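You operate a simulated robot arm through the tools that you are given. There is no shell and no other tool.

You are at the controls of a simulated robot arm. One attempt, no reset.

Task
Drive the brass bush home and lock it with the hand screw.
Fine: slacken the screw first; the mallet goes back. What is to be rubbed or washed off counts as gone when no trace of it is left.

It is judged by the outcome, as a careful person would: the job done as asked, and still so three seconds after it is handed in. It fails if anything else is knocked over, pushed out of place, dropped, spilled or broken.

Robot
A 7-joint arm with a two-finger parallel gripper, fixed in place. Base frame: the origin is on the floor under the middle of its stand, x ahead of it, y to its left, z up. Readings come in mm, degrees, newtons and seconds.
It reaches about 1247 mm from its shoulder. Its first joint turns from -132.0 to 132.0 degrees. Payload 3.91 kg.
The tool frame sits at the grasp point between the pads (the TCP): z along the fingers, y along the line on which they close. The tips reach 30 mm beyond it. Largest opening 110 mm; finger width 20, thickness 10; the body of the gripper, 48 by 112 mm, starts 55 mm behind the TCP.
Orientation is that of the tool frame in the base frame, as a unit quaternion [x, y, z, w]. With the fingers straight down and closing along the base's y, the tool's x points along the base's -x, its y along +y and its z along -z.

Tools
- The arm moves only by the tool servo_tool. Its argument "increments" is one flat list of numbers, 7 for each row, row after row: the shift along the tool's x, y, z in units of 400 mm (1.0 is 400 mm), then the turn, a rotation vector about the tool's x, y, z in units of 180 degrees (1.0 is 180 degrees), then the gripper command, from -1 (shut) to 1 (fully open), values between in proportion. In form: [tx, ty, tz, rx, ry, rz, gripper, tx, ty, tz, rx, ry, rz, gripper, ...]. A call has 1 to 20 rows; each row is the pose to reach, as a shift and turn from the pose commanded when the call began, along the tool's axes at that moment. A call with a number of a shift or a turn outside -1 to 1 is refused whole. Rows are played at 5 a second. More than 50 mm and 8.6 degrees between two rows, or a gripper value outside its range, and nothing of the call is played. Where a pose cannot be reached the arm comes as near as it can. A force on the tool above 40 N (or 10 N above the force at the start of the call, whichever is more), or a blocked arm, ends the call early, and 0.2 s more pass. The fingers move at their own pace (about 108 mm/s each) and stop on an object; they squeeze with about 33 N. The grip force told is the motor's: it shows also when the fingers shut on nothing. Time passes only in rows, and 0.2 s behind the last, so rows that repeat a pose let the fingers close. The reply holds the time, the measured pose of the TCP, the force on the tool along the base axes, the opening and the grip force, in the units named above and with some noise, with the torque about the TCP (base axes, N m) and any sound that the robot's microphone picked up.
- Cameras (640 x 400 px; columns grow to the right, rows downward): "scene" is fixed at [51.3, 650.7, 1471.4]; the picture's right is [-0.18, -0.98, 0.00], its down [-0.62, 0.11, -0.77] and it looks along [0.76, -0.14, -0.63] (base axes); focal length 315 px, centre (320, 200). "wrist" rides on the gripper at [72, 17, -103] in the tool frame; the picture's right is [-0.23, 0.97, 0.00], its down [-0.76, -0.18, -0.62] and it looks along [-0.61, -0.14, 0.78] (tool axes); focal length 222 px, centre (320, 200). There is no depth. A picture from a camera that has moved, and an enlarged one, comes with that camera's place and axes in the base frame and with its lens.
- snapshot(camera): a new picture of that camera. It takes no simulated time.
- zoom(camera, box): a new picture of the part [left, top, right, bottom] of that camera's present view, enlarged. It takes no simulated time.
- hand_in(): hands the job in; it is judged then, once.

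Nothing tells you positions but the pictures and the camera data. Unless the task says otherwise, let go and move clear before handing in.

The tools are called as a command line: name --argument value ..., lists and objects as JSON in quotes. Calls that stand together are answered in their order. servo_tool: Moves the arm, as the interface text tells. Its arguments: {"type":"object","properties":{"increments":{"type":"array","items":{"type":"number"}}},"required":["increments"]} The other tools are called the same way: snapshot (camera) takes a picture; zoom (camera, box) takes an enlarged picture of a part of a camera's view; hand_in () hands the job in.

At the start:

```text
clock: 0.0
tool_pos: [359.0, 407.8, 1229.9]
tcp_rot: [0.001, 1.0, 0.0, 0.0]
force: [-0.2, 0.4, -0.3]
torque: [0.01, 0.01, 0.01]
grip_width: 109.8
grasp_force: 0.0
```

scene: 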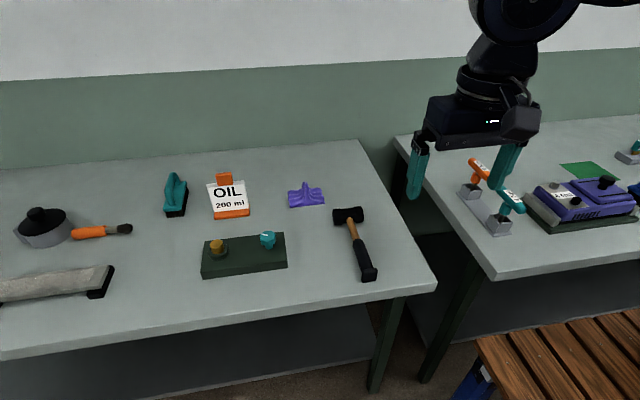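
wrist: 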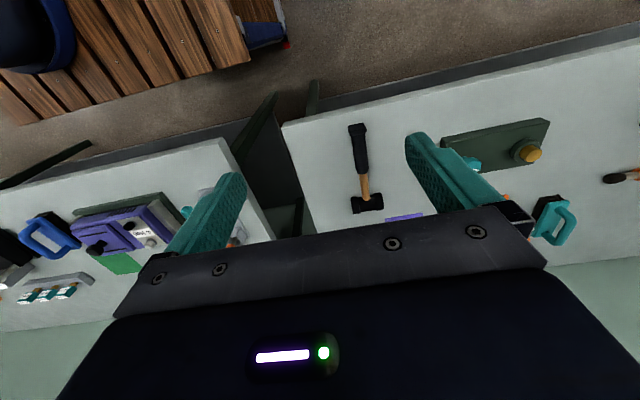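

I see a bench with a green block holding a brass bush and a teal hand screw, and a mallet to its right. I'll look more closely before moving.

zoom --camera "scene" --box '[180, 200, 310, 290]'

zoom --camera "scene" --box '[280, 170, 440, 290]'

zoom --camera "wrist" --box '[320, 90, 600, 260]'

```text
4.44 times, centred on (245, 245) of scene
camera zoom: at [51.3, 650.7, 1471.4], right [-0.18, -0.98, 0.0], down [-0.62, 0.11, -0.77], along [0.76, -0.14, -0.63], focal length 1402 px, centre (653, 0)
```

zoom: 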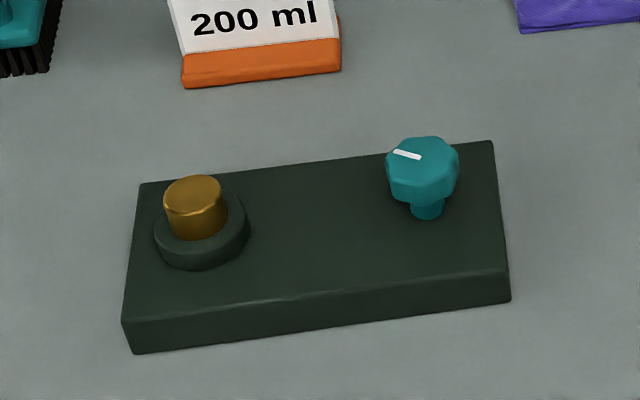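

```text
3.33 times, centred on (360, 230) of scene
camera zoom: at [51.3, 650.7, 1471.4], right [-0.18, -0.98, 0.0], down [-0.62, 0.11, -0.77], along [0.76, -0.14, -0.63], focal length 1051 px, centre (187, 100)
```

zoom: 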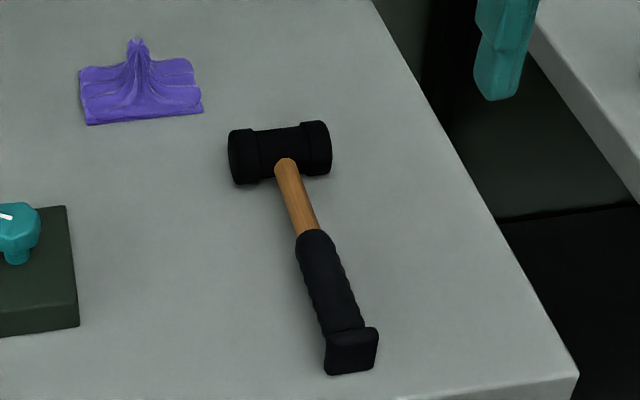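

```text
2.29 times, centred on (460, 175) of wrist
camera zoom: at [286.3, 424.2, 1335.5], right [0.23, 0.97, 0.0], down [0.76, -0.18, 0.62], along [0.61, -0.14, -0.78], focal length 508 px, centre (0, 257)
```

zoom: 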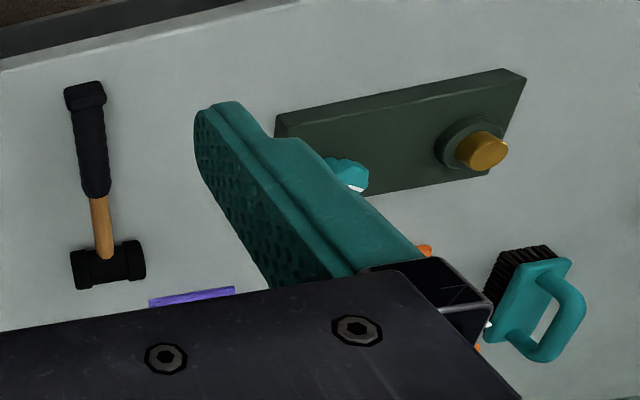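

The brass bush sits at about (586, 793, 935), in a green block with a teal knob to its right. The mallet lies further right. I'll move the arm above the block, keeping it high, for a better wrist view.

servo_tool --increments '[-0.0254, 0.1008, 0.0208, 0, 0, 0, 1, -0.0508, 0.2017, 0.0417, 0, 0, 0, 1, -0.0763, 0.3025, 0.0625, 0, 0, 0, 1, -0.1017, 0.4033, 0.0833, 0, 0, 0, 1, -0.1271, 0.5042, 0.1042, 0, 0, 0, 1, -0.1525, 0.605, 0.125, 0, 0, 0, 1]'

```text
clock: 1.4
tool_pos: [417.6, 648.7, 1179.8]
tcp_rot: [0.0, 1.0, 0.001, 0.0]
force: [-0.3, -0.5, 0.6]
torque: [0.05, -0.03, 0.03]
grip_width: 109.9
grasp_force: 0.1
```

snapshot --camera "wrist"

snapshot --camera "scene"

```text
taken
camera wrist: at [346.5, 665.6, 1284.9], right [0.23, 0.97, 0.0], down [0.76, -0.18, 0.62], along [0.61, -0.14, -0.78], focal length 222 px, centre (320, 200)
```

wrist: 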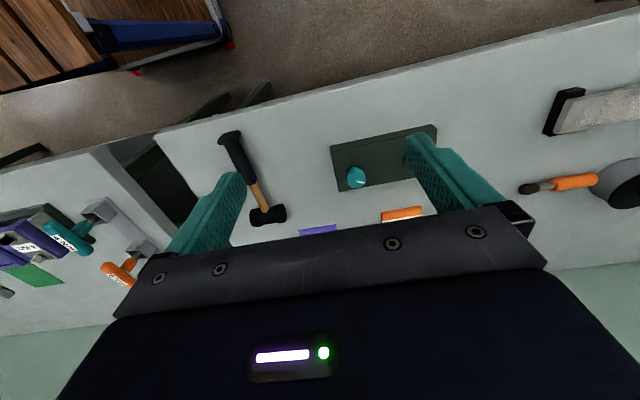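

```text
taken
```

scene: 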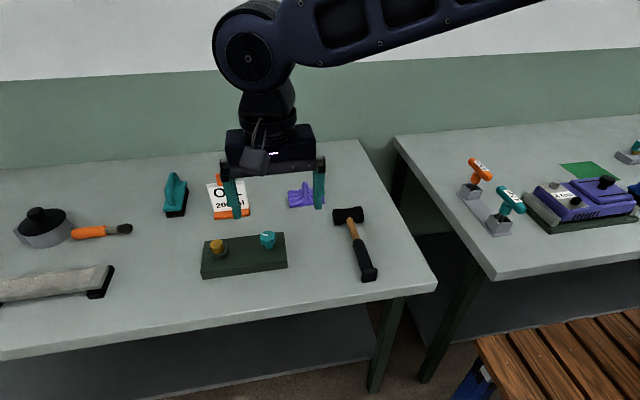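

The block, knob and mallet now show between and beside the fingers. I'll zoom in on both cameras to triangulate the positions.

zoom --camera "wrist" --box '[300, 110, 460, 220]'

zoom --camera "wrist" --box '[190, 110, 350, 220]'

zoom --camera "scene" --box '[190, 220, 300, 290]'

zoom --camera "scene" --box '[310, 190, 410, 290]'

```text
3.64 times, centred on (380, 165) of wrist
camera zoom: at [346.5, 665.6, 1284.9], right [0.23, 0.97, 0.0], down [0.76, -0.18, 0.62], along [0.61, -0.14, -0.78], focal length 808 px, centre (102, 327)
```

zoom: 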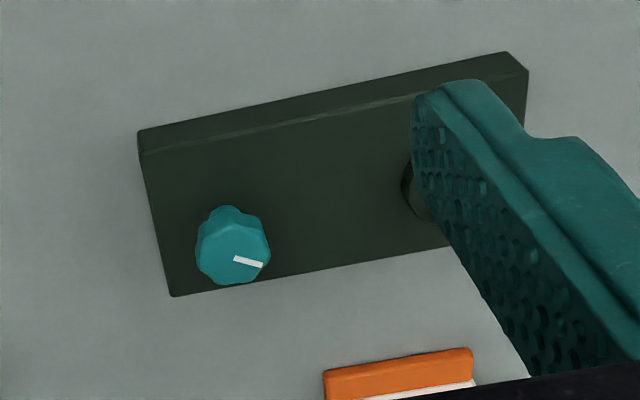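

```text
3.64 times, centred on (270, 165) of wrist
camera zoom: at [346.5, 665.6, 1284.9], right [0.23, 0.97, 0.0], down [0.76, -0.18, 0.62], along [0.61, -0.14, -0.78], focal length 808 px, centre (502, 327)
```

zoom: 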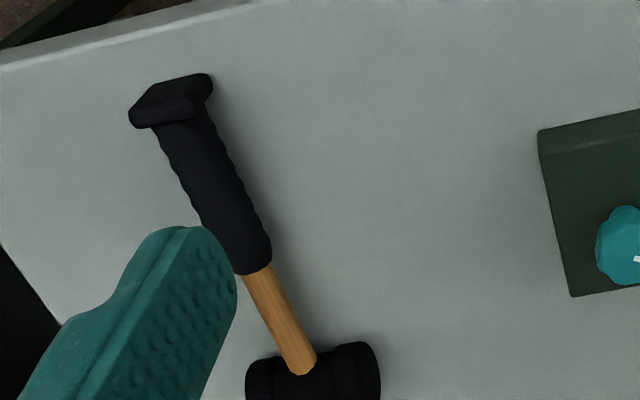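

```text
5.71 times, centred on (245, 255) of scene
camera zoom: at [51.3, 650.7, 1471.4], right [-0.18, -0.98, 0.0], down [-0.62, 0.11, -0.77], along [0.76, -0.14, -0.63], focal length 1802 px, centre (749, -114)
```

zoom: 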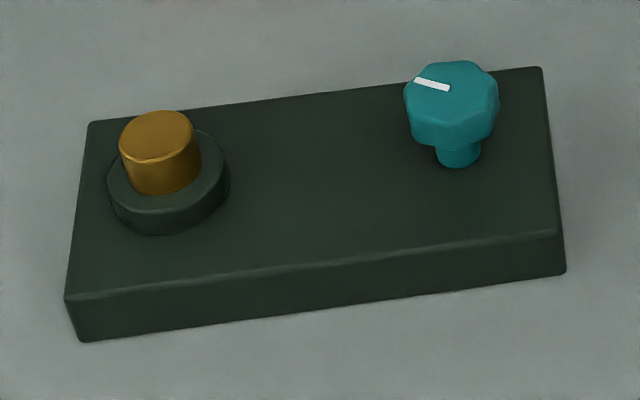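

```text
4.00 times, centred on (360, 240) of scene
camera zoom: at [51.3, 650.7, 1471.4], right [-0.18, -0.98, 0.0], down [-0.62, 0.11, -0.77], along [0.76, -0.14, -0.63], focal length 1262 px, centre (160, 40)
```

zoom: 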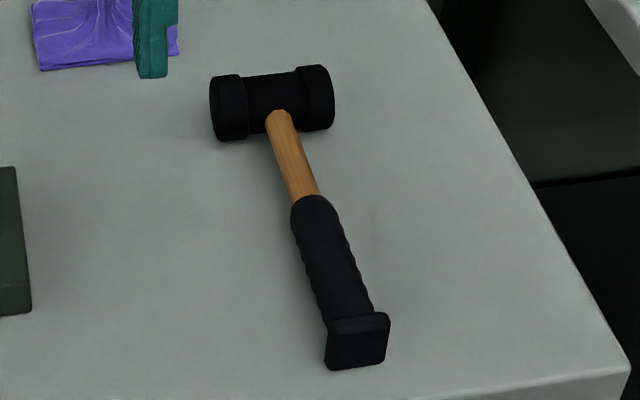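

Triangulation puts the knob top at about (597, 679, 925), the block top at z≈883 and the bench at z≈858. The bush is near (585, 795). I'll bring the open gripper above the knob at z=1000 and check alignment.

servo_tool --increments '[-0.0748, 0.0126, 0.0749, 0, 0, 0, 1, -0.1495, 0.0253, 0.1498, 0, 0, 0, 1, -0.2243, 0.0379, 0.2248, 0, 0, 0, 1, -0.299, 0.0505, 0.2997, 0, 0, 0, 1, -0.3738, 0.0631, 0.3746, 0, 0, 0, 1, -0.4485, 0.0758, 0.4495, 0, 0, 0, 1, -0.4485, 0.0758, 0.4495, 0, 0, 0, 1]'

snapshot --camera "wrist"

snapshot --camera "scene"

```text
clock: 3.0
tool_pos: [598.6, 679.8, 1000.1]
tcp_rot: [0.001, 1.0, 0.0, 0.0]
force: [0.1, 0.8, 0.9]
torque: [-0.02, -0.01, 0.0]
grip_width: 109.9
grasp_force: 0.0
```

```text
taken
camera wrist: at [527.4, 696.5, 1105.8], right [0.23, 0.97, 0.0], down [0.76, -0.18, 0.62], along [0.61, -0.14, -0.78], focal length 222 px, centre (320, 200)
```

wrist: 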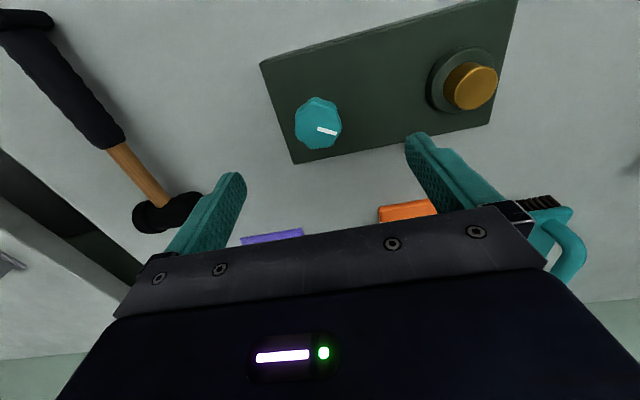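

```text
taken
```

scene: 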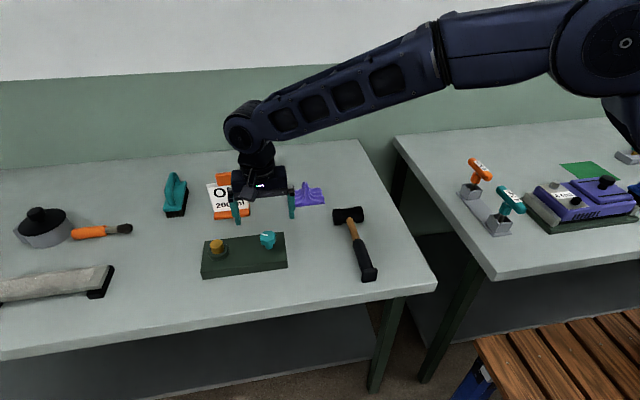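

zoom --camera "wrist" --box '[260, 80, 380, 170]'

zoom --camera "wrist" --box '[400, 30, 520, 130]'

zoom --camera "wrist" --box '[0, 0, 240, 240]'

```text
4.44 times, centred on (320, 125) of wrist
camera zoom: at [527.4, 696.5, 1105.8], right [0.23, 0.97, 0.0], down [0.76, -0.18, 0.62], along [0.61, -0.14, -0.78], focal length 987 px, centre (320, 533)
```

zoom: 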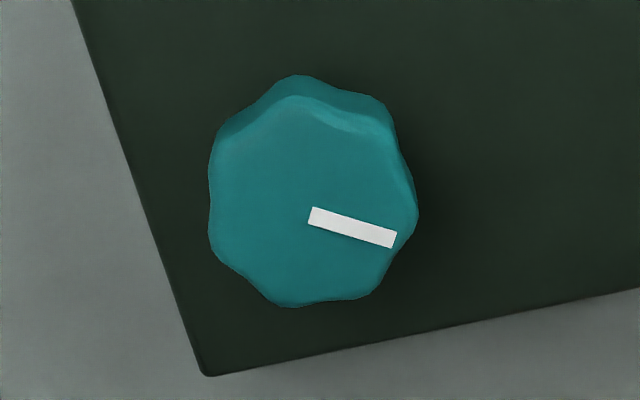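

```text
4.00 times, centred on (460, 80) of wrist
camera zoom: at [527.4, 696.5, 1105.8], right [0.23, 0.97, 0.0], down [0.76, -0.18, 0.62], along [0.61, -0.14, -0.78], focal length 888 px, centre (-240, 680)
```

zoom: 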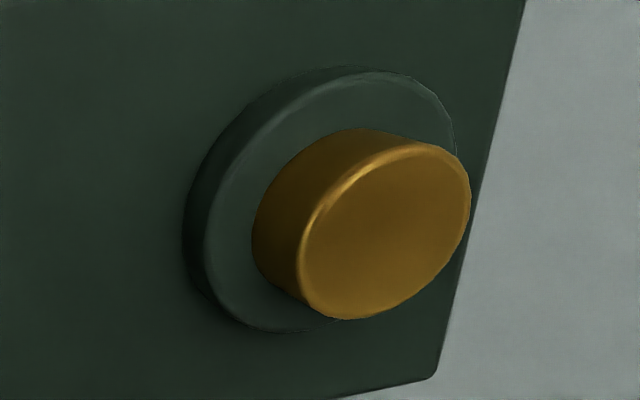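

```text
1.67 times, centred on (120, 120) of wrist
camera zoom: at [527.4, 696.5, 1105.8], right [0.23, 0.97, 0.0], down [0.76, -0.18, 0.62], along [0.61, -0.14, -0.78], focal length 370 px, centre (653, 333)
```

zoom: 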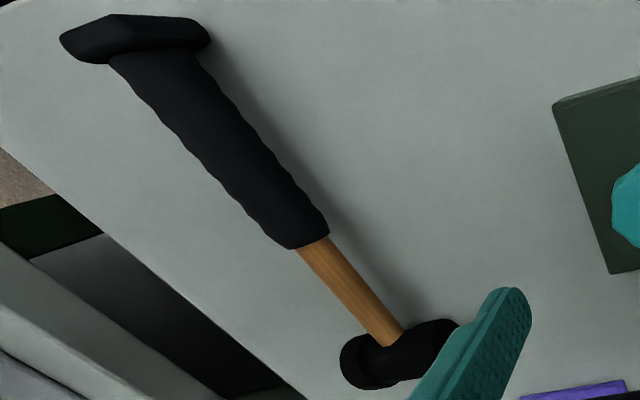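

The knob's top face centre comes out at about (591, 680, 928), so I'll shift about 8 mm toward the base. Then I'll descend partway and check again.

servo_tool --increments '[0.0095, 0, 0.04, 0, 0, 0, 1, 0.019, 0, 0.1, 0, 0, 0, 1, 0.019, 0, 0.1, 0, 0, 0, 1]'

snapshot --camera "wrist"

zoom --camera "scene" --box '[200, 170, 320, 290]'

```text
clock: 3.8
tool_pos: [591.3, 679.8, 961.0]
tcp_rot: [0.0, 1.0, 0.0, 0.0]
force: [0.4, 0.8, 0.5]
torque: [0.01, 0.0, 0.01]
grip_width: 110.1
grasp_force: 0.1
```

```text
taken
camera wrist: at [519.1, 696.8, 1066.6], right [0.23, 0.97, 0.0], down [0.76, -0.18, 0.62], along [0.61, -0.14, -0.78], focal length 222 px, centre (320, 200)
```

wrist: 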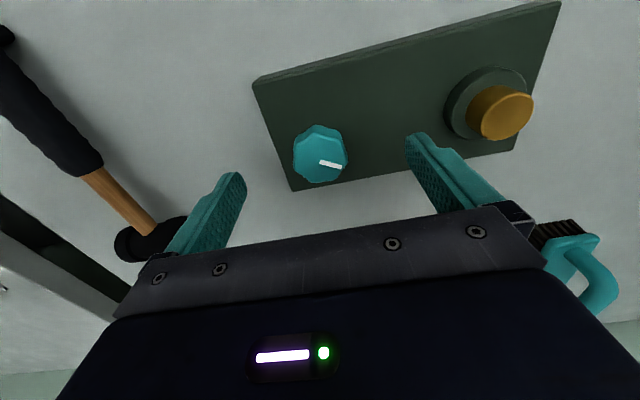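

```text
3.33 times, centred on (260, 230) of scene
camera zoom: at [51.3, 650.7, 1471.4], right [-0.18, -0.98, 0.0], down [-0.62, 0.11, -0.77], along [0.76, -0.14, -0.63], focal length 1051 px, centre (520, 100)
```

zoom: 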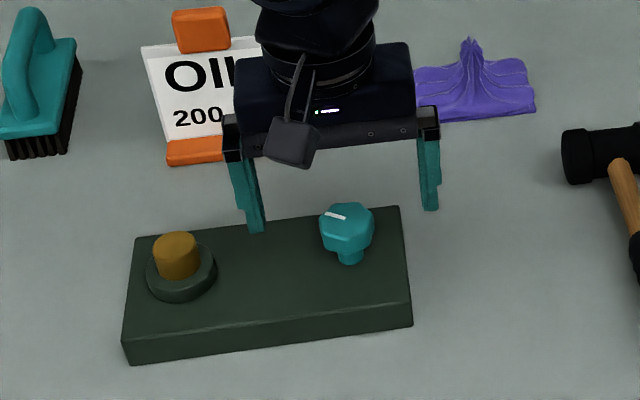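

The alignment looks good, with the knob centred between the fingers. I'll lower the TCP to z≈922 and close on the knob.

servo_tool --increments '[0.002, 0, 0.05, 0, 0, 0, 1, 0.002, 0, 0.0975, 0, 0, 0, 1, 0.002, 0, 0.0975, 0, 0, 0, 1, 0.002, 0, 0.0975, 0, 0, 0, -1, 0.002, 0, 0.0975, 0, 0, 0, -1, 0.002, 0, 0.0975, 0, 0, 0, -1, 0.002, 0, 0.0975, 0, 0, 0, -1]'

snapshot --camera "wrist"

zoom --camera "scene" --box '[200, 170, 320, 290]'

```text
clock: 5.4
tool_pos: [589.7, 680.6, 921.4]
tcp_rot: [0.001, 1.0, 0.0, 0.0]
force: [0.8, 1.9, -3.7]
torque: [0.44, -0.28, -0.01]
grip_width: 37.7
grasp_force: 45.1
```

```text
taken
camera wrist: at [519.0, 696.8, 1025.8], right [0.23, 0.97, 0.0], down [0.76, -0.18, 0.62], along [0.61, -0.14, -0.78], focal length 222 px, centre (320, 200)
```

wrist: 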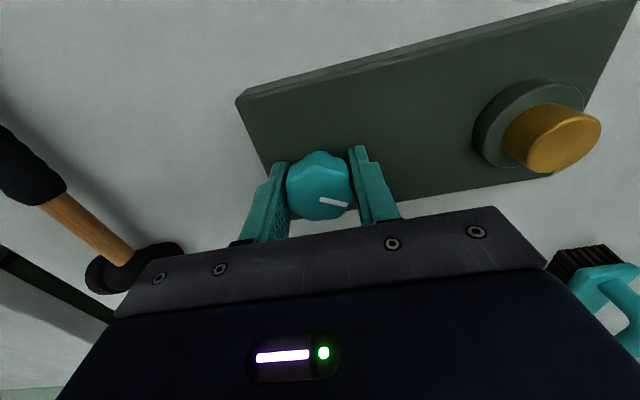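

```text
3.33 times, centred on (260, 230) of scene
camera zoom: at [51.3, 650.7, 1471.4], right [-0.18, -0.98, 0.0], down [-0.62, 0.11, -0.77], along [0.76, -0.14, -0.63], focal length 1051 px, centre (520, 100)
```

zoom: 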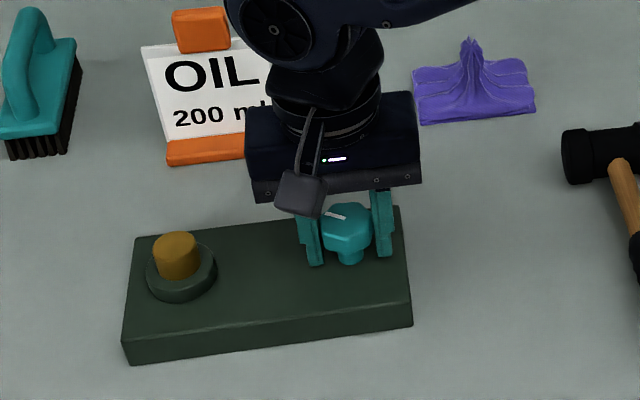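

The knob is gripped at 37.7 mm. I'll turn it counter-clockwise as seen from above (negative about tool z) in a small test first.

servo_tool --increments '[0, 0, 0, 0, 0, -0.0444, -1, 0, 0, 0, 0, 0, -0.0889, -1, 0, 0, 0, 0, 0, -0.1333, -1, 0, 0, 0, 0, 0, -0.1333, -1]'

snapshot --camera "wrist"

zoom --camera "scene" --box '[200, 170, 320, 290]'

```text
clock: 6.4
tool_pos: [591.2, 680.1, 920.4]
tcp_rot: [-0.209, 0.978, 0.0, 0.0]
force: [7.6, 6.0, -10.1]
torque: [0.7, -0.68, -0.02]
grip_width: 37.6
grasp_force: 45.2
```

```text
taken
camera wrist: at [518.4, 666.0, 1025.9], right [-0.19, 0.98, 0.0], down [0.77, 0.15, 0.62], along [0.61, 0.12, -0.78], focal length 222 px, centre (320, 200)
```

wrist: 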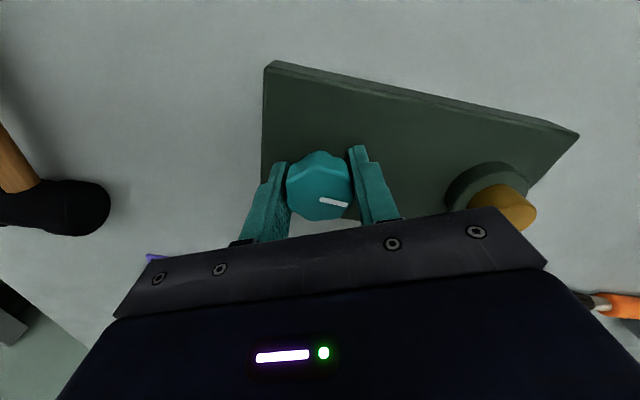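

```text
3.33 times, centred on (260, 230) of scene
camera zoom: at [51.3, 650.7, 1471.4], right [-0.18, -0.98, 0.0], down [-0.62, 0.11, -0.77], along [0.76, -0.14, -0.63], focal length 1051 px, centre (520, 100)
```

zoom: 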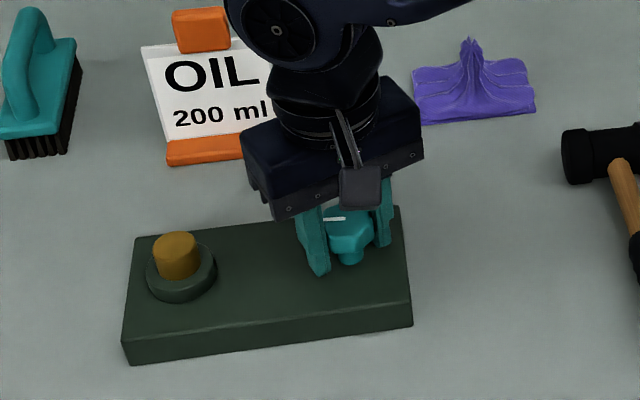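

The knob follows the gripper counter-clockwise. I'll continue turning while watching force and torque.

servo_tool --increments '[0, 0, 0, 0, 0, -0.0444, -1, 0, 0, 0, 0, 0, -0.0889, -1, 0, 0, 0, 0, 0, -0.1333, -1, 0, 0, 0, 0, 0, -0.1778, -1, 0, 0, 0, 0, 0, -0.1778, -1]'

snapshot --camera "wrist"

zoom --camera "scene" --box '[200, 170, 320, 290]'

```text
clock: 7.6
tool_pos: [591.1, 680.4, 920.4]
tcp_rot: [-0.47, 0.883, 0.0, 0.0]
force: [9.3, 11.2, -3.9]
torque: [0.04, -0.31, 0.03]
grip_width: 37.6
grasp_force: 45.3
```

```text
taken
camera wrist: at [536.7, 629.6, 1025.9], right [-0.68, 0.73, 0.0], down [0.57, 0.53, 0.62], along [0.46, 0.42, -0.78], focal length 222 px, centre (320, 200)
```

wrist: 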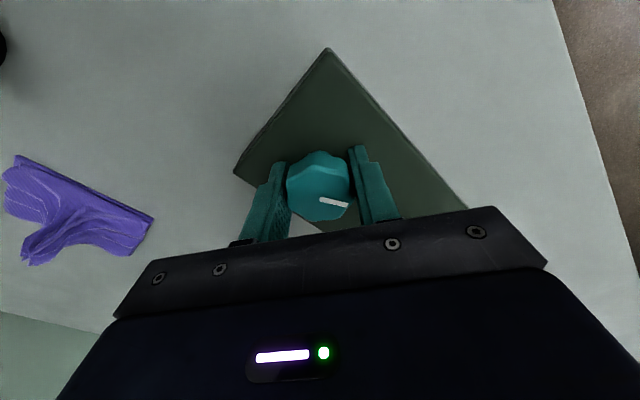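

```text
3.33 times, centred on (260, 230) of scene
camera zoom: at [51.3, 650.7, 1471.4], right [-0.18, -0.98, 0.0], down [-0.62, 0.11, -0.77], along [0.76, -0.14, -0.63], focal length 1051 px, centre (520, 100)
```

zoom: 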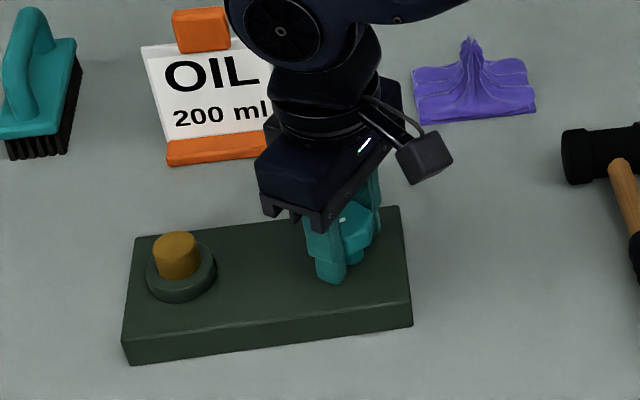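

So far it's turned about 56° with little resistance. I'll continue counter-clockwise.

servo_tool --increments '[0, 0, 0, 0, 0, -0.0444, -1, 0, 0, 0, 0, 0, -0.0889, -1, 0, 0, 0, 0, 0, -0.1333, -1, 0, 0, 0, 0, 0, -0.1778, -1, 0, 0, 0, 0, 0, -0.2222, -1, 0, 0, 0, 0, 0, -0.2667, -1, 0, 0, 0, 0, 0, -0.3111, -1, 0, 0, 0, 0, 0, -0.3556, -1, 0, 0, 0, 0, 0, -0.3556, -1]'

snapshot --camera "wrist"

zoom --camera "scene" --box '[200, 170, 320, 290]'

```text
clock: 9.6
tool_pos: [589.6, 680.1, 921.7]
tcp_rot: [0.866, -0.499, -0.001, 0.002]
force: [3.5, 15.3, -14.4]
torque: [0.82, 0.17, 0.0]
grip_width: 37.5
grasp_force: 45.4
```

```text
taken
camera wrist: at [612.5, 609.1, 1026.0], right [-0.96, -0.29, 0.0], down [-0.23, 0.75, 0.62], along [-0.18, 0.6, -0.78], focal length 222 px, centre (320, 200)
```

wrist: 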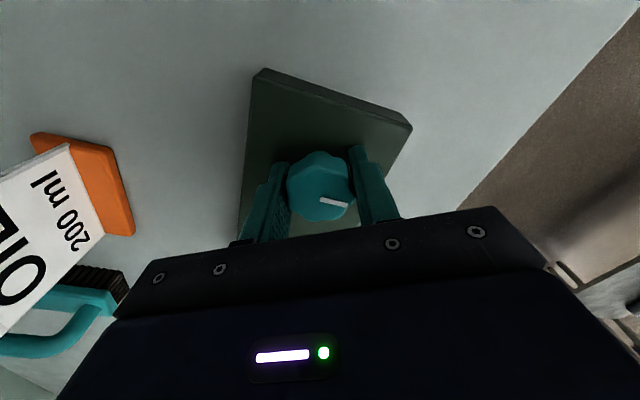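

```text
3.33 times, centred on (260, 230) of scene
camera zoom: at [51.3, 650.7, 1471.4], right [-0.18, -0.98, 0.0], down [-0.62, 0.11, -0.77], along [0.76, -0.14, -0.63], focal length 1051 px, centre (520, 100)
```

zoom: 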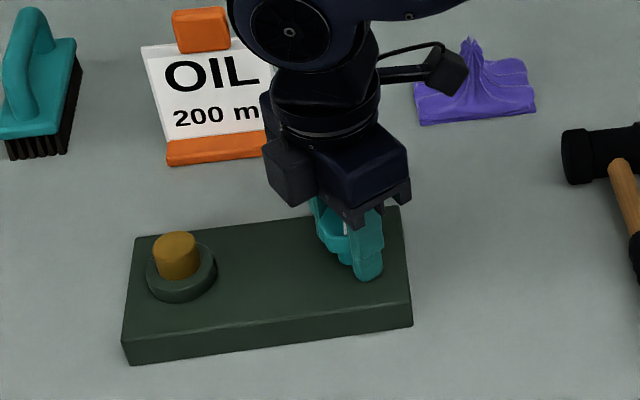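

Now 120° turned, still following the gripper. I'll carry on a further ~104°.

servo_tool --increments '[0, 0, 0, 0, 0, -0.0444, -1, 0, 0, 0, 0, 0, -0.0889, -1, 0, 0, 0, 0, 0, -0.1333, -1, 0, 0, 0, 0, 0, -0.1778, -1, 0, 0, 0, 0, 0, -0.2222, -1, 0, 0, 0, 0, 0, -0.2667, -1, 0, 0, 0, 0, 0, -0.3111, -1, 0, 0, 0, 0, 0, -0.3556, -1, 0, 0, 0, 0, 0, -0.3556, -1]'

snapshot --camera "wrist"

zoom --camera "scene" --box '[200, 170, 320, 290]'

```text
clock: 11.6
tool_pos: [590.0, 680.2, 921.6]
tcp_rot: [0.999, 0.035, 0.0, 0.001]
force: [3.8, 10.8, 0.9]
torque: [-0.45, 1.0, -0.42]
grip_width: 37.7
grasp_force: 45.0
```

```text
taken
camera wrist: at [664.0, 668.1, 1027.0], right [-0.16, -0.99, 0.0], down [-0.77, 0.12, 0.62], along [-0.62, 0.1, -0.78], focal length 222 px, centre (320, 200)
```

wrist: 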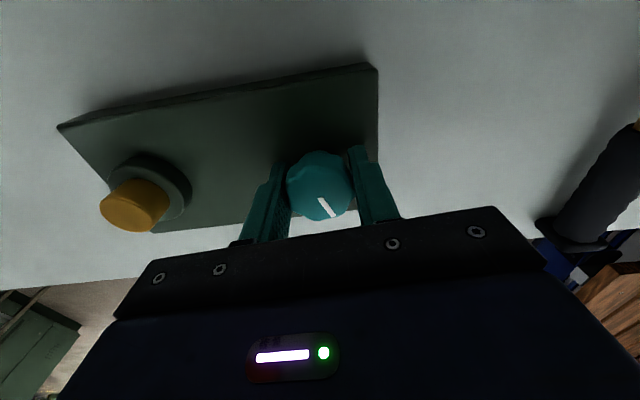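

```text
3.33 times, centred on (260, 230) of scene
camera zoom: at [51.3, 650.7, 1471.4], right [-0.18, -0.98, 0.0], down [-0.62, 0.11, -0.77], along [0.76, -0.14, -0.63], focal length 1051 px, centre (520, 100)
```

zoom: 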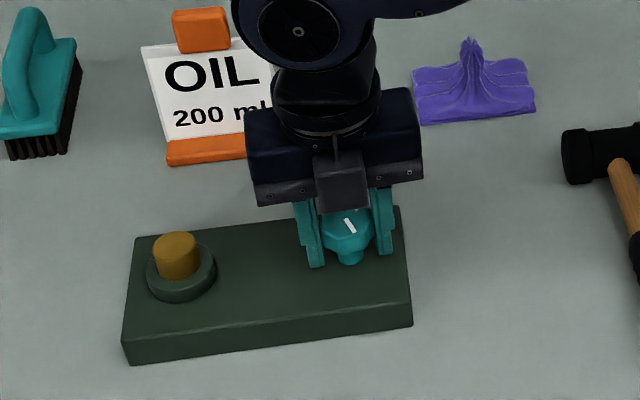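

The knob mark has now slipped in the fingers and z-torque appeared (-0.42). So the screw reached its slack stop after about 140°. I'll release it and rise straight up.

servo_tool --increments '[0, 0, 0, 0, 0, 0, 0, 0, 0, 0, 0, 0, 0, 1, 0, 0, 0, 0, 0, 0, 1, 0, 0, 0, 0, 0, 0, 1, 0, 0, -0.05, 0, 0, 0, 1, 0, 0, -0.15, 0, 0, 0, 1, 0, 0, -0.25, 0, 0, 0, 1, 0, 0, -0.3, 0, 0, 0, 1]'

snapshot --camera "wrist"

zoom --camera "scene" --box '[190, 220, 300, 290]'

```text
clock: 13.4
tool_pos: [589.2, 679.8, 1040.8]
tcp_rot: [0.999, 0.035, 0.0, 0.0]
force: [-0.7, -1.0, -0.5]
torque: [-0.02, 0.02, 0.01]
grip_width: 110.3
grasp_force: 0.0
```

```text
taken
camera wrist: at [664.2, 667.7, 1146.6], right [-0.16, -0.99, 0.0], down [-0.77, 0.12, 0.62], along [-0.62, 0.1, -0.78], focal length 222 px, centre (320, 200)
```

wrist: 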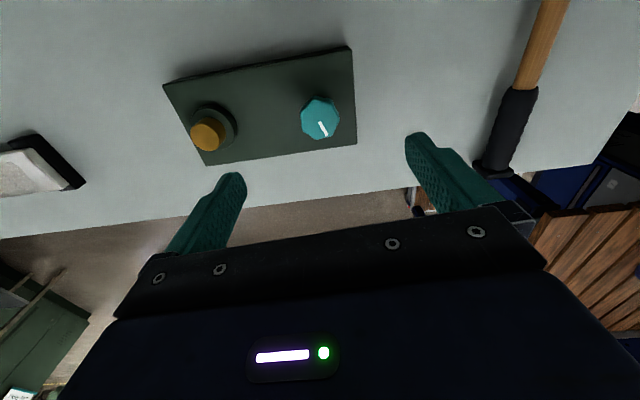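

```text
5.71 times, centred on (245, 255) of scene
camera zoom: at [51.3, 650.7, 1471.4], right [-0.18, -0.98, 0.0], down [-0.62, 0.11, -0.77], along [0.76, -0.14, -0.63], focal length 1802 px, centre (749, -114)
```

zoom: 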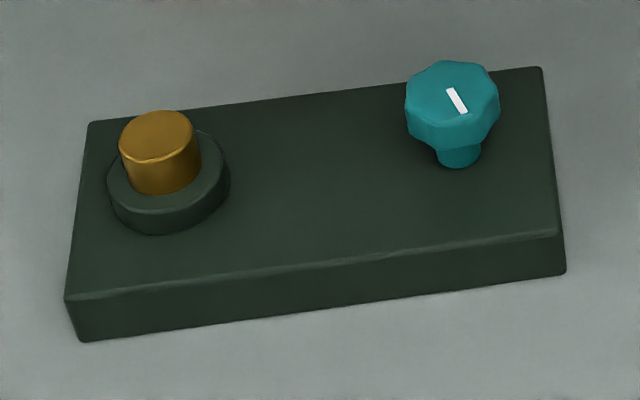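

The slack knob's mark now points toward the base. Next I'll bring the tool's x axis to +y, which suits gripping the mallet head and keeps the camera on top once the tool is rolled. I'm at a safe height for this turn.

servo_tool --increments '[0, 0, 0, 0, 0, -0.0444, 1, 0, 0, 0, 0, 0, -0.0889, 1, 0, 0, 0, 0, 0, -0.1333, 1, 0, 0, 0, 0, 0, -0.1778, 1, 0, 0, 0, 0, 0, -0.2222, 1, 0, 0, 0, 0, 0, -0.2667, 1, 0, 0, 0, 0, 0, -0.3111, 1, 0, 0, 0, 0, 0, -0.3556, 1, 0, 0, 0, 0, 0, -0.4, 1, 0, 0, 0, 0, 0, -0.4444, 1, 0, 0, 0, 0, 0, -0.4778, 1]'

snapshot --camera "scene"

snapshot --camera "wrist"

```text
clock: 15.8
tool_pos: [582.0, 678.6, 1037.4]
tcp_rot: [0.705, 0.709, -0.003, 0.008]
force: [0.6, -0.1, -8.7]
torque: [-0.07, 0.16, -0.02]
grip_width: 110.1
grasp_force: 0.0
out of reach, approached as far as the arm can: row 11
```

```text
taken
```

scene: 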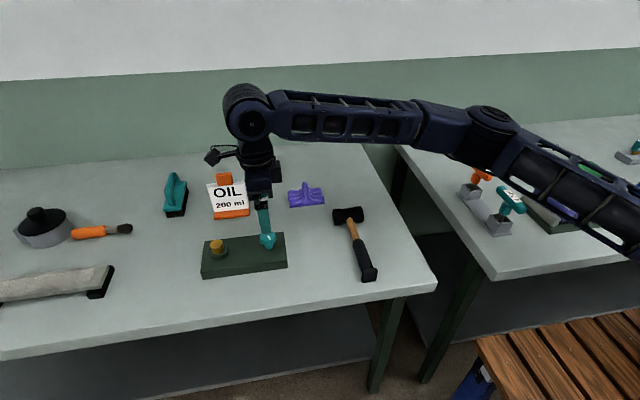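

```text
taken
camera wrist: at [599.2, 752.0, 1140.8], right [0.97, -0.22, 0.01], down [-0.18, -0.75, 0.63], along [-0.13, -0.62, -0.77], focal length 222 px, centre (320, 200)
```

wrist: 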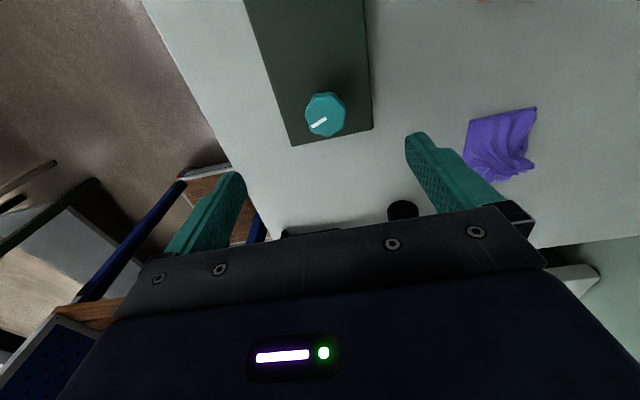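

The arm reached a joint limit and its elbow swung low over the right bench. I'll check that nothing was touched there before reversing the turn.

zoom --camera "scene" --box '[400, 90, 640, 290]'

```text
2.00 times, centred on (520, 190) of scene
camera zoom: at [51.3, 650.7, 1471.4], right [-0.18, -0.98, 0.0], down [-0.62, 0.11, -0.77], along [0.76, -0.14, -0.63], focal length 631 px, centre (-80, 220)
```

zoom: 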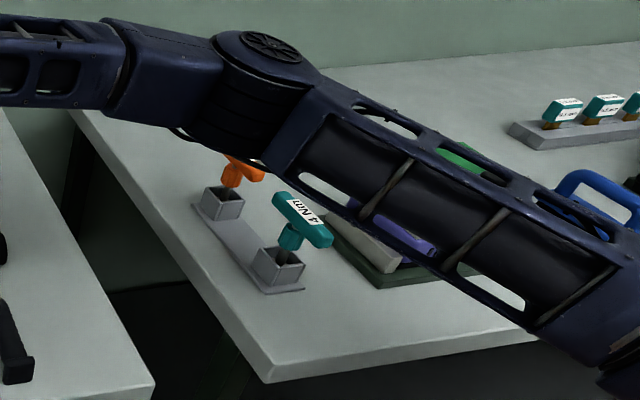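

Nothing has moved on the other bench. I'll reverse the turn now to bring the elbow back.

servo_tool --increments '[0, 0, 0, 0, 0, 0.0444, 1, 0, 0, 0, 0, 0, 0.0889, 1, 0, 0, 0, 0, 0, 0.1333, 1, 0, 0, 0, 0, 0, 0.1778, 1, 0, 0, 0, 0, 0, 0.2222, 1, 0, 0, 0, 0, 0, 0.2667, 1]'

snapshot --camera "scene"

```text
clock: 17.2
tool_pos: [579.5, 678.0, 1038.8]
tcp_rot: [0.934, 0.358, 0.0, 0.0]
force: [-0.7, -0.5, -0.8]
torque: [-0.03, 0.05, 0.03]
grip_width: 110.2
grasp_force: 0.0
```

```text
taken
```

scene: 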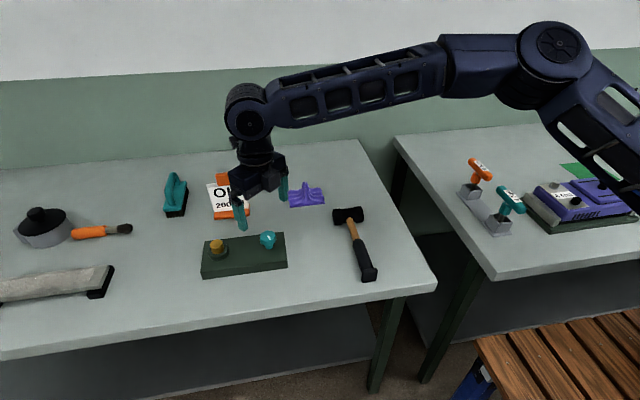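

The elbow is back up and nothing was disturbed. I'll turn clockwise to bring tool x to −y, well inside the wrist range. I plan to grip the mallet head's −y end across its diameter.

servo_tool --increments '[0, 0, 0, 0, 0, 0.0431, 1, 0, 0, 0, 0, 0, 0.0863, 1, 0, 0, 0, 0, 0, 0.1294, 1, 0, 0, 0, 0, 0, 0.1725, 1, 0, 0, 0, 0, 0, 0.2157, 1, 0, 0, 0, 0, 0, 0.2588, 1, 0, 0, 0, 0, 0, 0.302, 1, 0, 0, 0, 0, 0, 0.3451, 1, 0, 0, 0, 0, 0, 0.3882, 1, 0, 0, 0, 0, 0, 0.4314, 1, 0, 0, 0, 0, 0, 0.4745, 1, 0, 0, 0, 0, 0, 0.5176, 1, 0, 0, 0, 0, 0, 0.5608, 1, 0, 0, 0, 0, 0, 0.6039, 1, 0, 0, 0, 0, 0, 0.6471, 1, 0, 0, 0, 0, 0, 0.6902, 1, 0, 0, 0, 0, 0, 0.7333, 1]'

snapshot --camera "scene"

snapshot --camera "wrist"

```text
clock: 20.8
tool_pos: [578.0, 678.9, 1037.4]
tcp_rot: [-0.707, 0.708, 0.0, 0.0]
force: [-0.1, 0.1, 0.3]
torque: [-0.06, 0.01, 0.03]
grip_width: 110.2
grasp_force: 0.0
```

```text
taken
```

scene: 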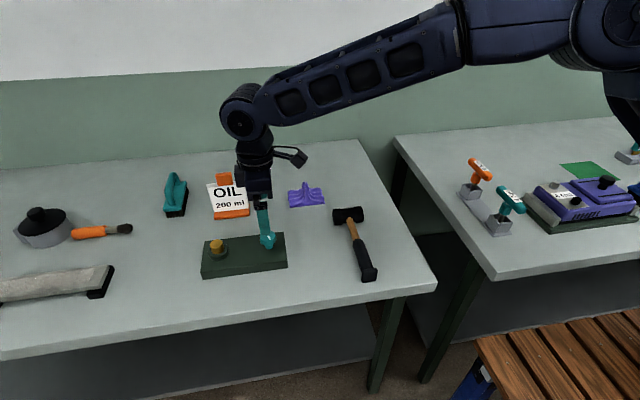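

```text
taken
camera wrist: at [563.0, 606.7, 1142.8], right [-0.97, 0.23, 0.0], down [0.18, 0.76, 0.62], along [0.14, 0.61, -0.78], focal length 222 px, centre (320, 200)
```

wrist: 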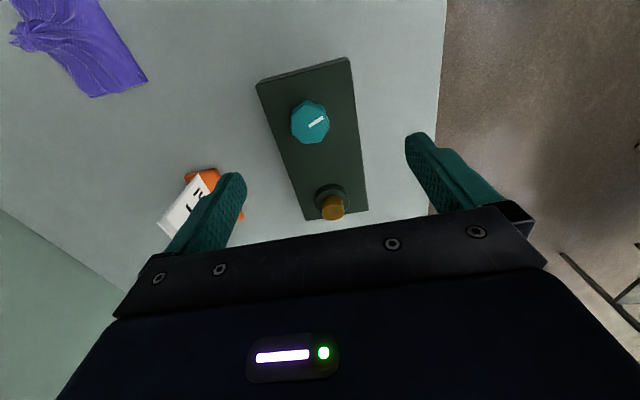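

Tool x now points along −y and the elbow is high. I'll move over the mallet head to look closely.

servo_tool --increments '[0.0996, -0.04, 0.0113, 0, 0, 0, 1, 0.1992, -0.08, 0.0225, 0, 0, 0, 1, 0.2988, -0.12, 0.0338, 0, 0, 0, 1, 0.3983, -0.16, 0.045, 0, 0, 0, 1, 0.4979, -0.2, 0.0563, 0, 0, 0, 1, 0.5975, -0.24, 0.0675, 0, 0, 0, 1, 0.5975, -0.24, 0.0675, 0, 0, 0, 1]'

snapshot --camera "scene"

snapshot --camera "wrist"

```text
clock: 22.4
tool_pos: [677.1, 442.0, 1011.9]
tcp_rot: [-0.707, 0.707, 0.001, 0.0]
force: [-0.8, 0.6, 0.2]
torque: [-0.01, -0.05, 0.04]
grip_width: 110.0
grasp_force: 0.1
```

```text
taken
```

scene: 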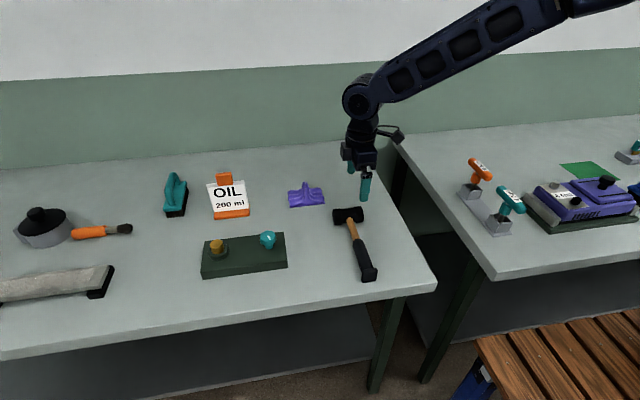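

```text
taken
camera wrist: at [659.9, 369.0, 1116.9], right [-0.97, 0.23, 0.0], down [0.18, 0.76, 0.62], along [0.14, 0.61, -0.78], focal length 222 px, centre (320, 200)
```

wrist: 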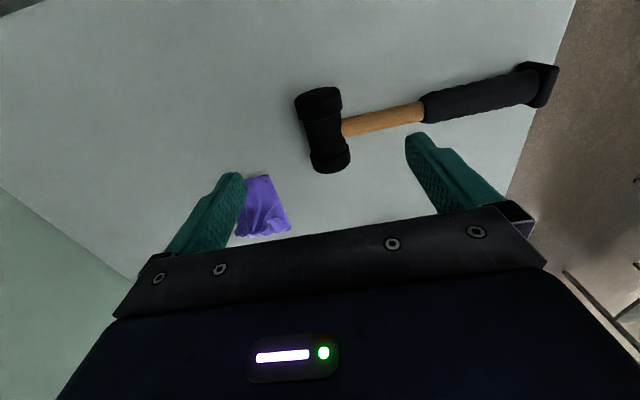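

zoom --camera "wrist" --box '[270, 70, 430, 180]'

zoom --camera "wrist" --box '[400, 40, 580, 150]'

zoom --camera "scene" --box '[310, 190, 410, 290]'

```text
3.64 times, centred on (350, 125) of wrist
camera zoom: at [659.9, 369.0, 1116.9], right [-0.97, 0.23, 0.0], down [0.18, 0.76, 0.62], along [0.14, 0.61, -0.78], focal length 808 px, centre (211, 473)
```

zoom: 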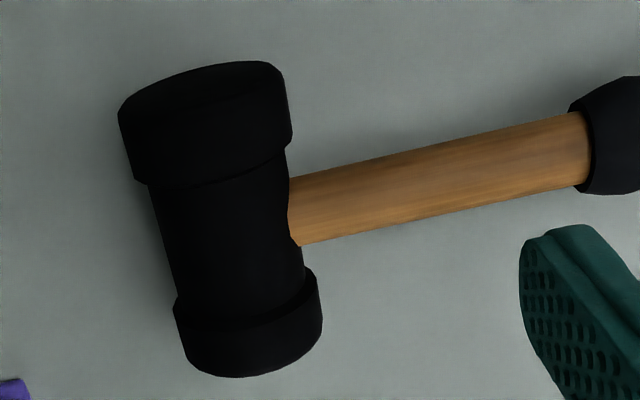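

```text
3.56 times, centred on (490, 95) of wrist
camera zoom: at [659.9, 369.0, 1116.9], right [-0.97, 0.23, 0.0], down [0.18, 0.76, 0.62], along [0.14, 0.61, -0.78], focal length 790 px, centre (-284, 573)
```

zoom: 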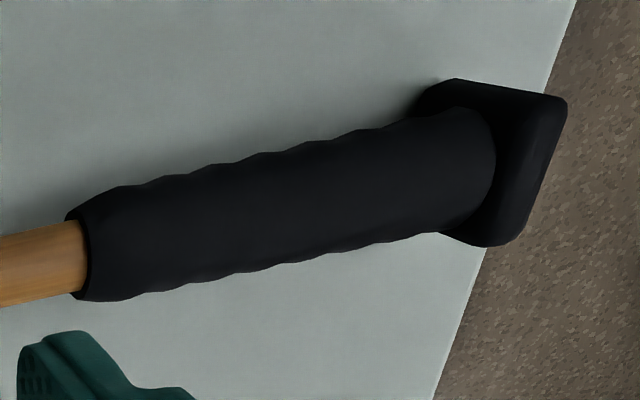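

```text
4.00 times, centred on (360, 240) of scene
camera zoom: at [51.3, 650.7, 1471.4], right [-0.18, -0.98, 0.0], down [-0.62, 0.11, -0.77], along [0.76, -0.14, -0.63], focal length 1262 px, centre (160, 40)
```

zoom: 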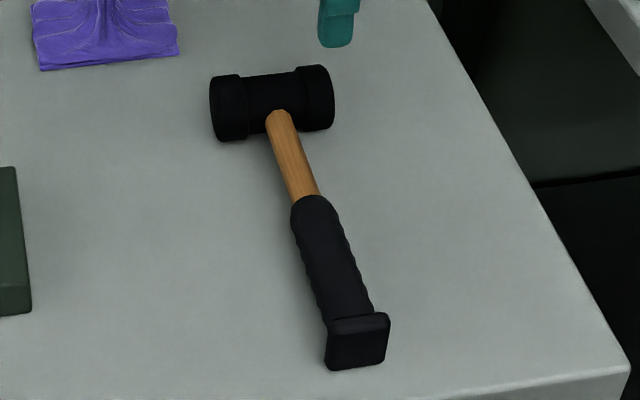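

The mallet head lies along y, centred near (676, 463). Its −y cap is at y≈433 and is about 45 mm across. I'll descend to just above it and check.

servo_tool --increments '[0.0225, 0.004, 0.08, 0, 0, 0, 1, 0.0225, 0.004, 0.1675, 0, 0, 0, 1, 0.0225, 0.004, 0.1675, 0, 0, 0, 1]'

snapshot --camera "wrist"

zoom --camera "scene" --box '[310, 150, 410, 250]'

```text
clock: 23.2
tool_pos: [672.8, 431.7, 945.6]
tcp_rot: [-0.707, 0.707, -0.001, 0.001]
force: [-0.8, -0.2, -0.6]
torque: [-0.02, 0.01, 0.01]
grip_width: 110.1
grasp_force: 0.0
```

```text
taken
camera wrist: at [657.5, 359.4, 1050.7], right [-0.97, 0.23, 0.0], down [0.18, 0.76, 0.62], along [0.14, 0.61, -0.78], focal length 222 px, centre (320, 200)
```

wrist: 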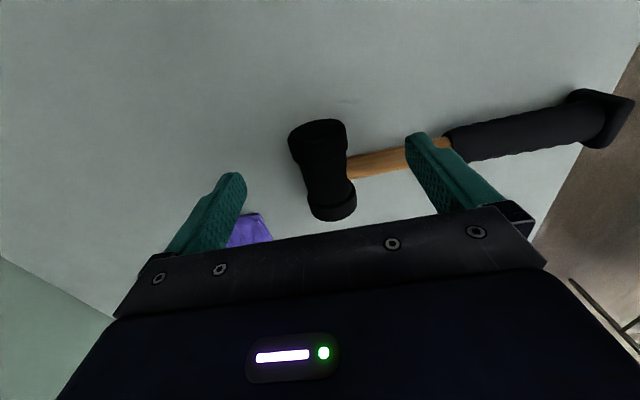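

```text
4.00 times, centred on (360, 200) of scene
camera zoom: at [51.3, 650.7, 1471.4], right [-0.18, -0.98, 0.0], down [-0.62, 0.11, -0.77], along [0.76, -0.14, -0.63], focal length 1262 px, centre (160, 200)
```

zoom: 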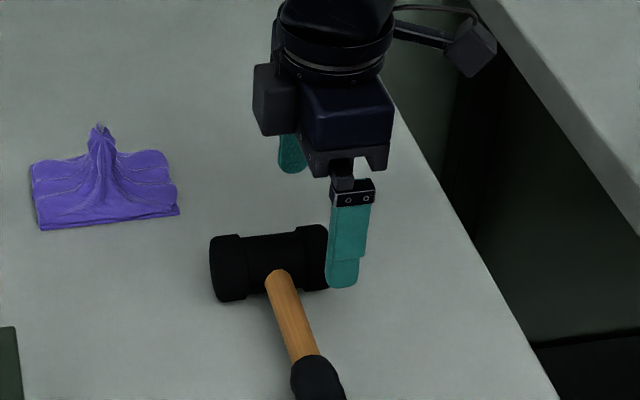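

zoom --camera "wrist" --box '[260, 100, 400, 230]'

```text
3.08 times, centred on (330, 165) of wrist
camera zoom: at [657.5, 359.4, 1050.7], right [-0.97, 0.23, 0.0], down [0.18, 0.76, 0.62], along [0.14, 0.61, -0.78], focal length 684 px, centre (289, 308)
```

zoom: 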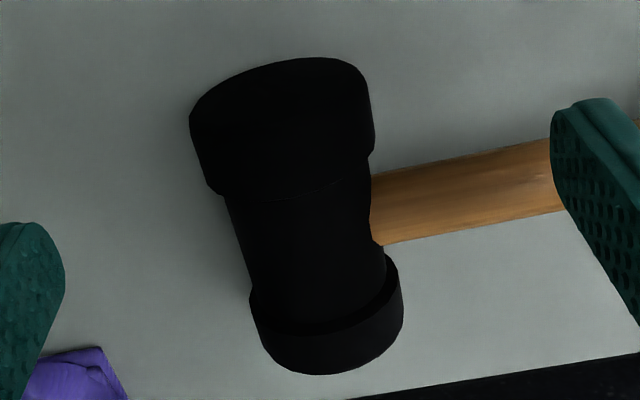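

The −y cap spans y≈425–445 with its axis at x≈676. I'll make a small correction, descend to TCP z≈895 and close on the cap.

servo_tool --increments '[-0.0075, -0.005, 0.04, 0, 0, 0, 1, -0.0075, -0.005, 0.085, 0, 0, 0, 1, -0.0075, -0.005, 0.1265, 0, 0, 0, 1, -0.0075, -0.005, 0.1265, 0, 0, 0, 1]'

zoom --camera "wrist" --box '[220, 100, 440, 230]'

zoom --camera "scene" --box '[310, 150, 410, 250]'

```text
clock: 24.2
tool_pos: [673.9, 433.3, 895.3]
tcp_rot: [-0.707, 0.707, 0.0, 0.0]
force: [0.0, -0.4, 0.1]
torque: [-0.03, 0.01, 0.0]
grip_width: 109.8
grasp_force: 0.0
```

```text
2.91 times, centred on (330, 165) of wrist
camera zoom: at [658.9, 360.6, 999.6], right [-0.97, 0.23, 0.0], down [0.18, 0.76, 0.62], along [0.14, 0.61, -0.78], focal length 646 px, centre (291, 302)
```

zoom: 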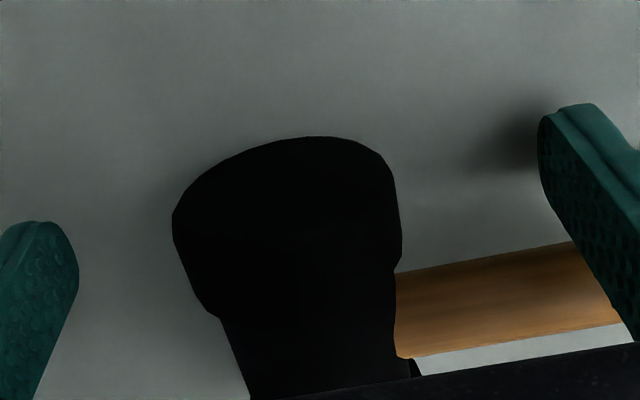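

```text
4.00 times, centred on (360, 200) of scene
camera zoom: at [51.3, 650.7, 1471.4], right [-0.18, -0.98, 0.0], down [-0.62, 0.11, -0.77], along [0.76, -0.14, -0.63], focal length 1262 px, centre (160, 200)
```

zoom: 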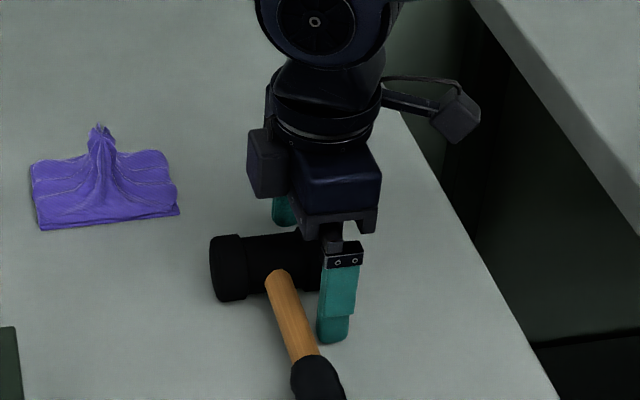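

The cap sits between the fingers, so I'll nudge 2 mm and close.

servo_tool --increments '[-0.005, -0.0015, 0, 0, 0, 0, 1, -0.005, -0.0015, 0, 0, 0, 0, 0, -0.005, -0.0015, 0, 0, 0, 0, -0.3, -0.005, -0.0015, 0, 0, 0, 0, -1, -0.005, -0.0015, 0, 0, 0, 0, -1, -0.005, -0.0015, 0, 0, 0, 0, -1]'

zoom --camera "wrist" --box '[220, 100, 440, 230]'

zoom --camera "scene" --box '[310, 180, 410, 290]'

```text
clock: 25.6
tool_pos: [675.3, 434.5, 893.9]
tcp_rot: [-0.707, 0.707, 0.0, 0.0]
force: [-0.7, 0.3, -0.2]
torque: [-0.12, -0.15, -0.01]
grip_width: 43.4
grasp_force: 32.9
```

```text
2.91 times, centred on (330, 165) of wrist
camera zoom: at [659.9, 362.6, 999.4], right [-0.97, 0.23, 0.0], down [0.18, 0.76, 0.62], along [0.14, 0.61, -0.78], focal length 646 px, centre (291, 302)
```

zoom: 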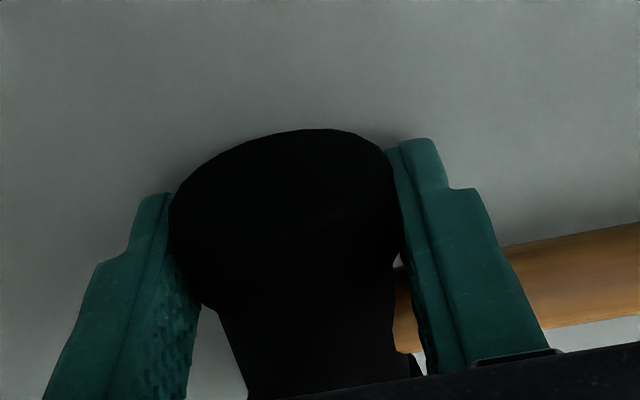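

```text
3.64 times, centred on (360, 235) of scene
camera zoom: at [51.3, 650.7, 1471.4], right [-0.18, -0.98, 0.0], down [-0.62, 0.11, -0.77], along [0.76, -0.14, -0.63], focal length 1147 px, centre (174, 73)
```

zoom: 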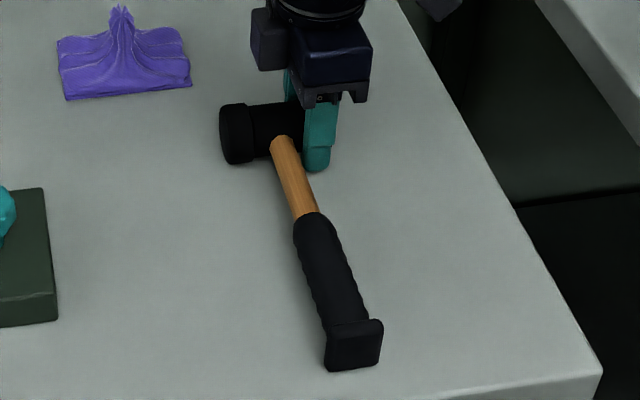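

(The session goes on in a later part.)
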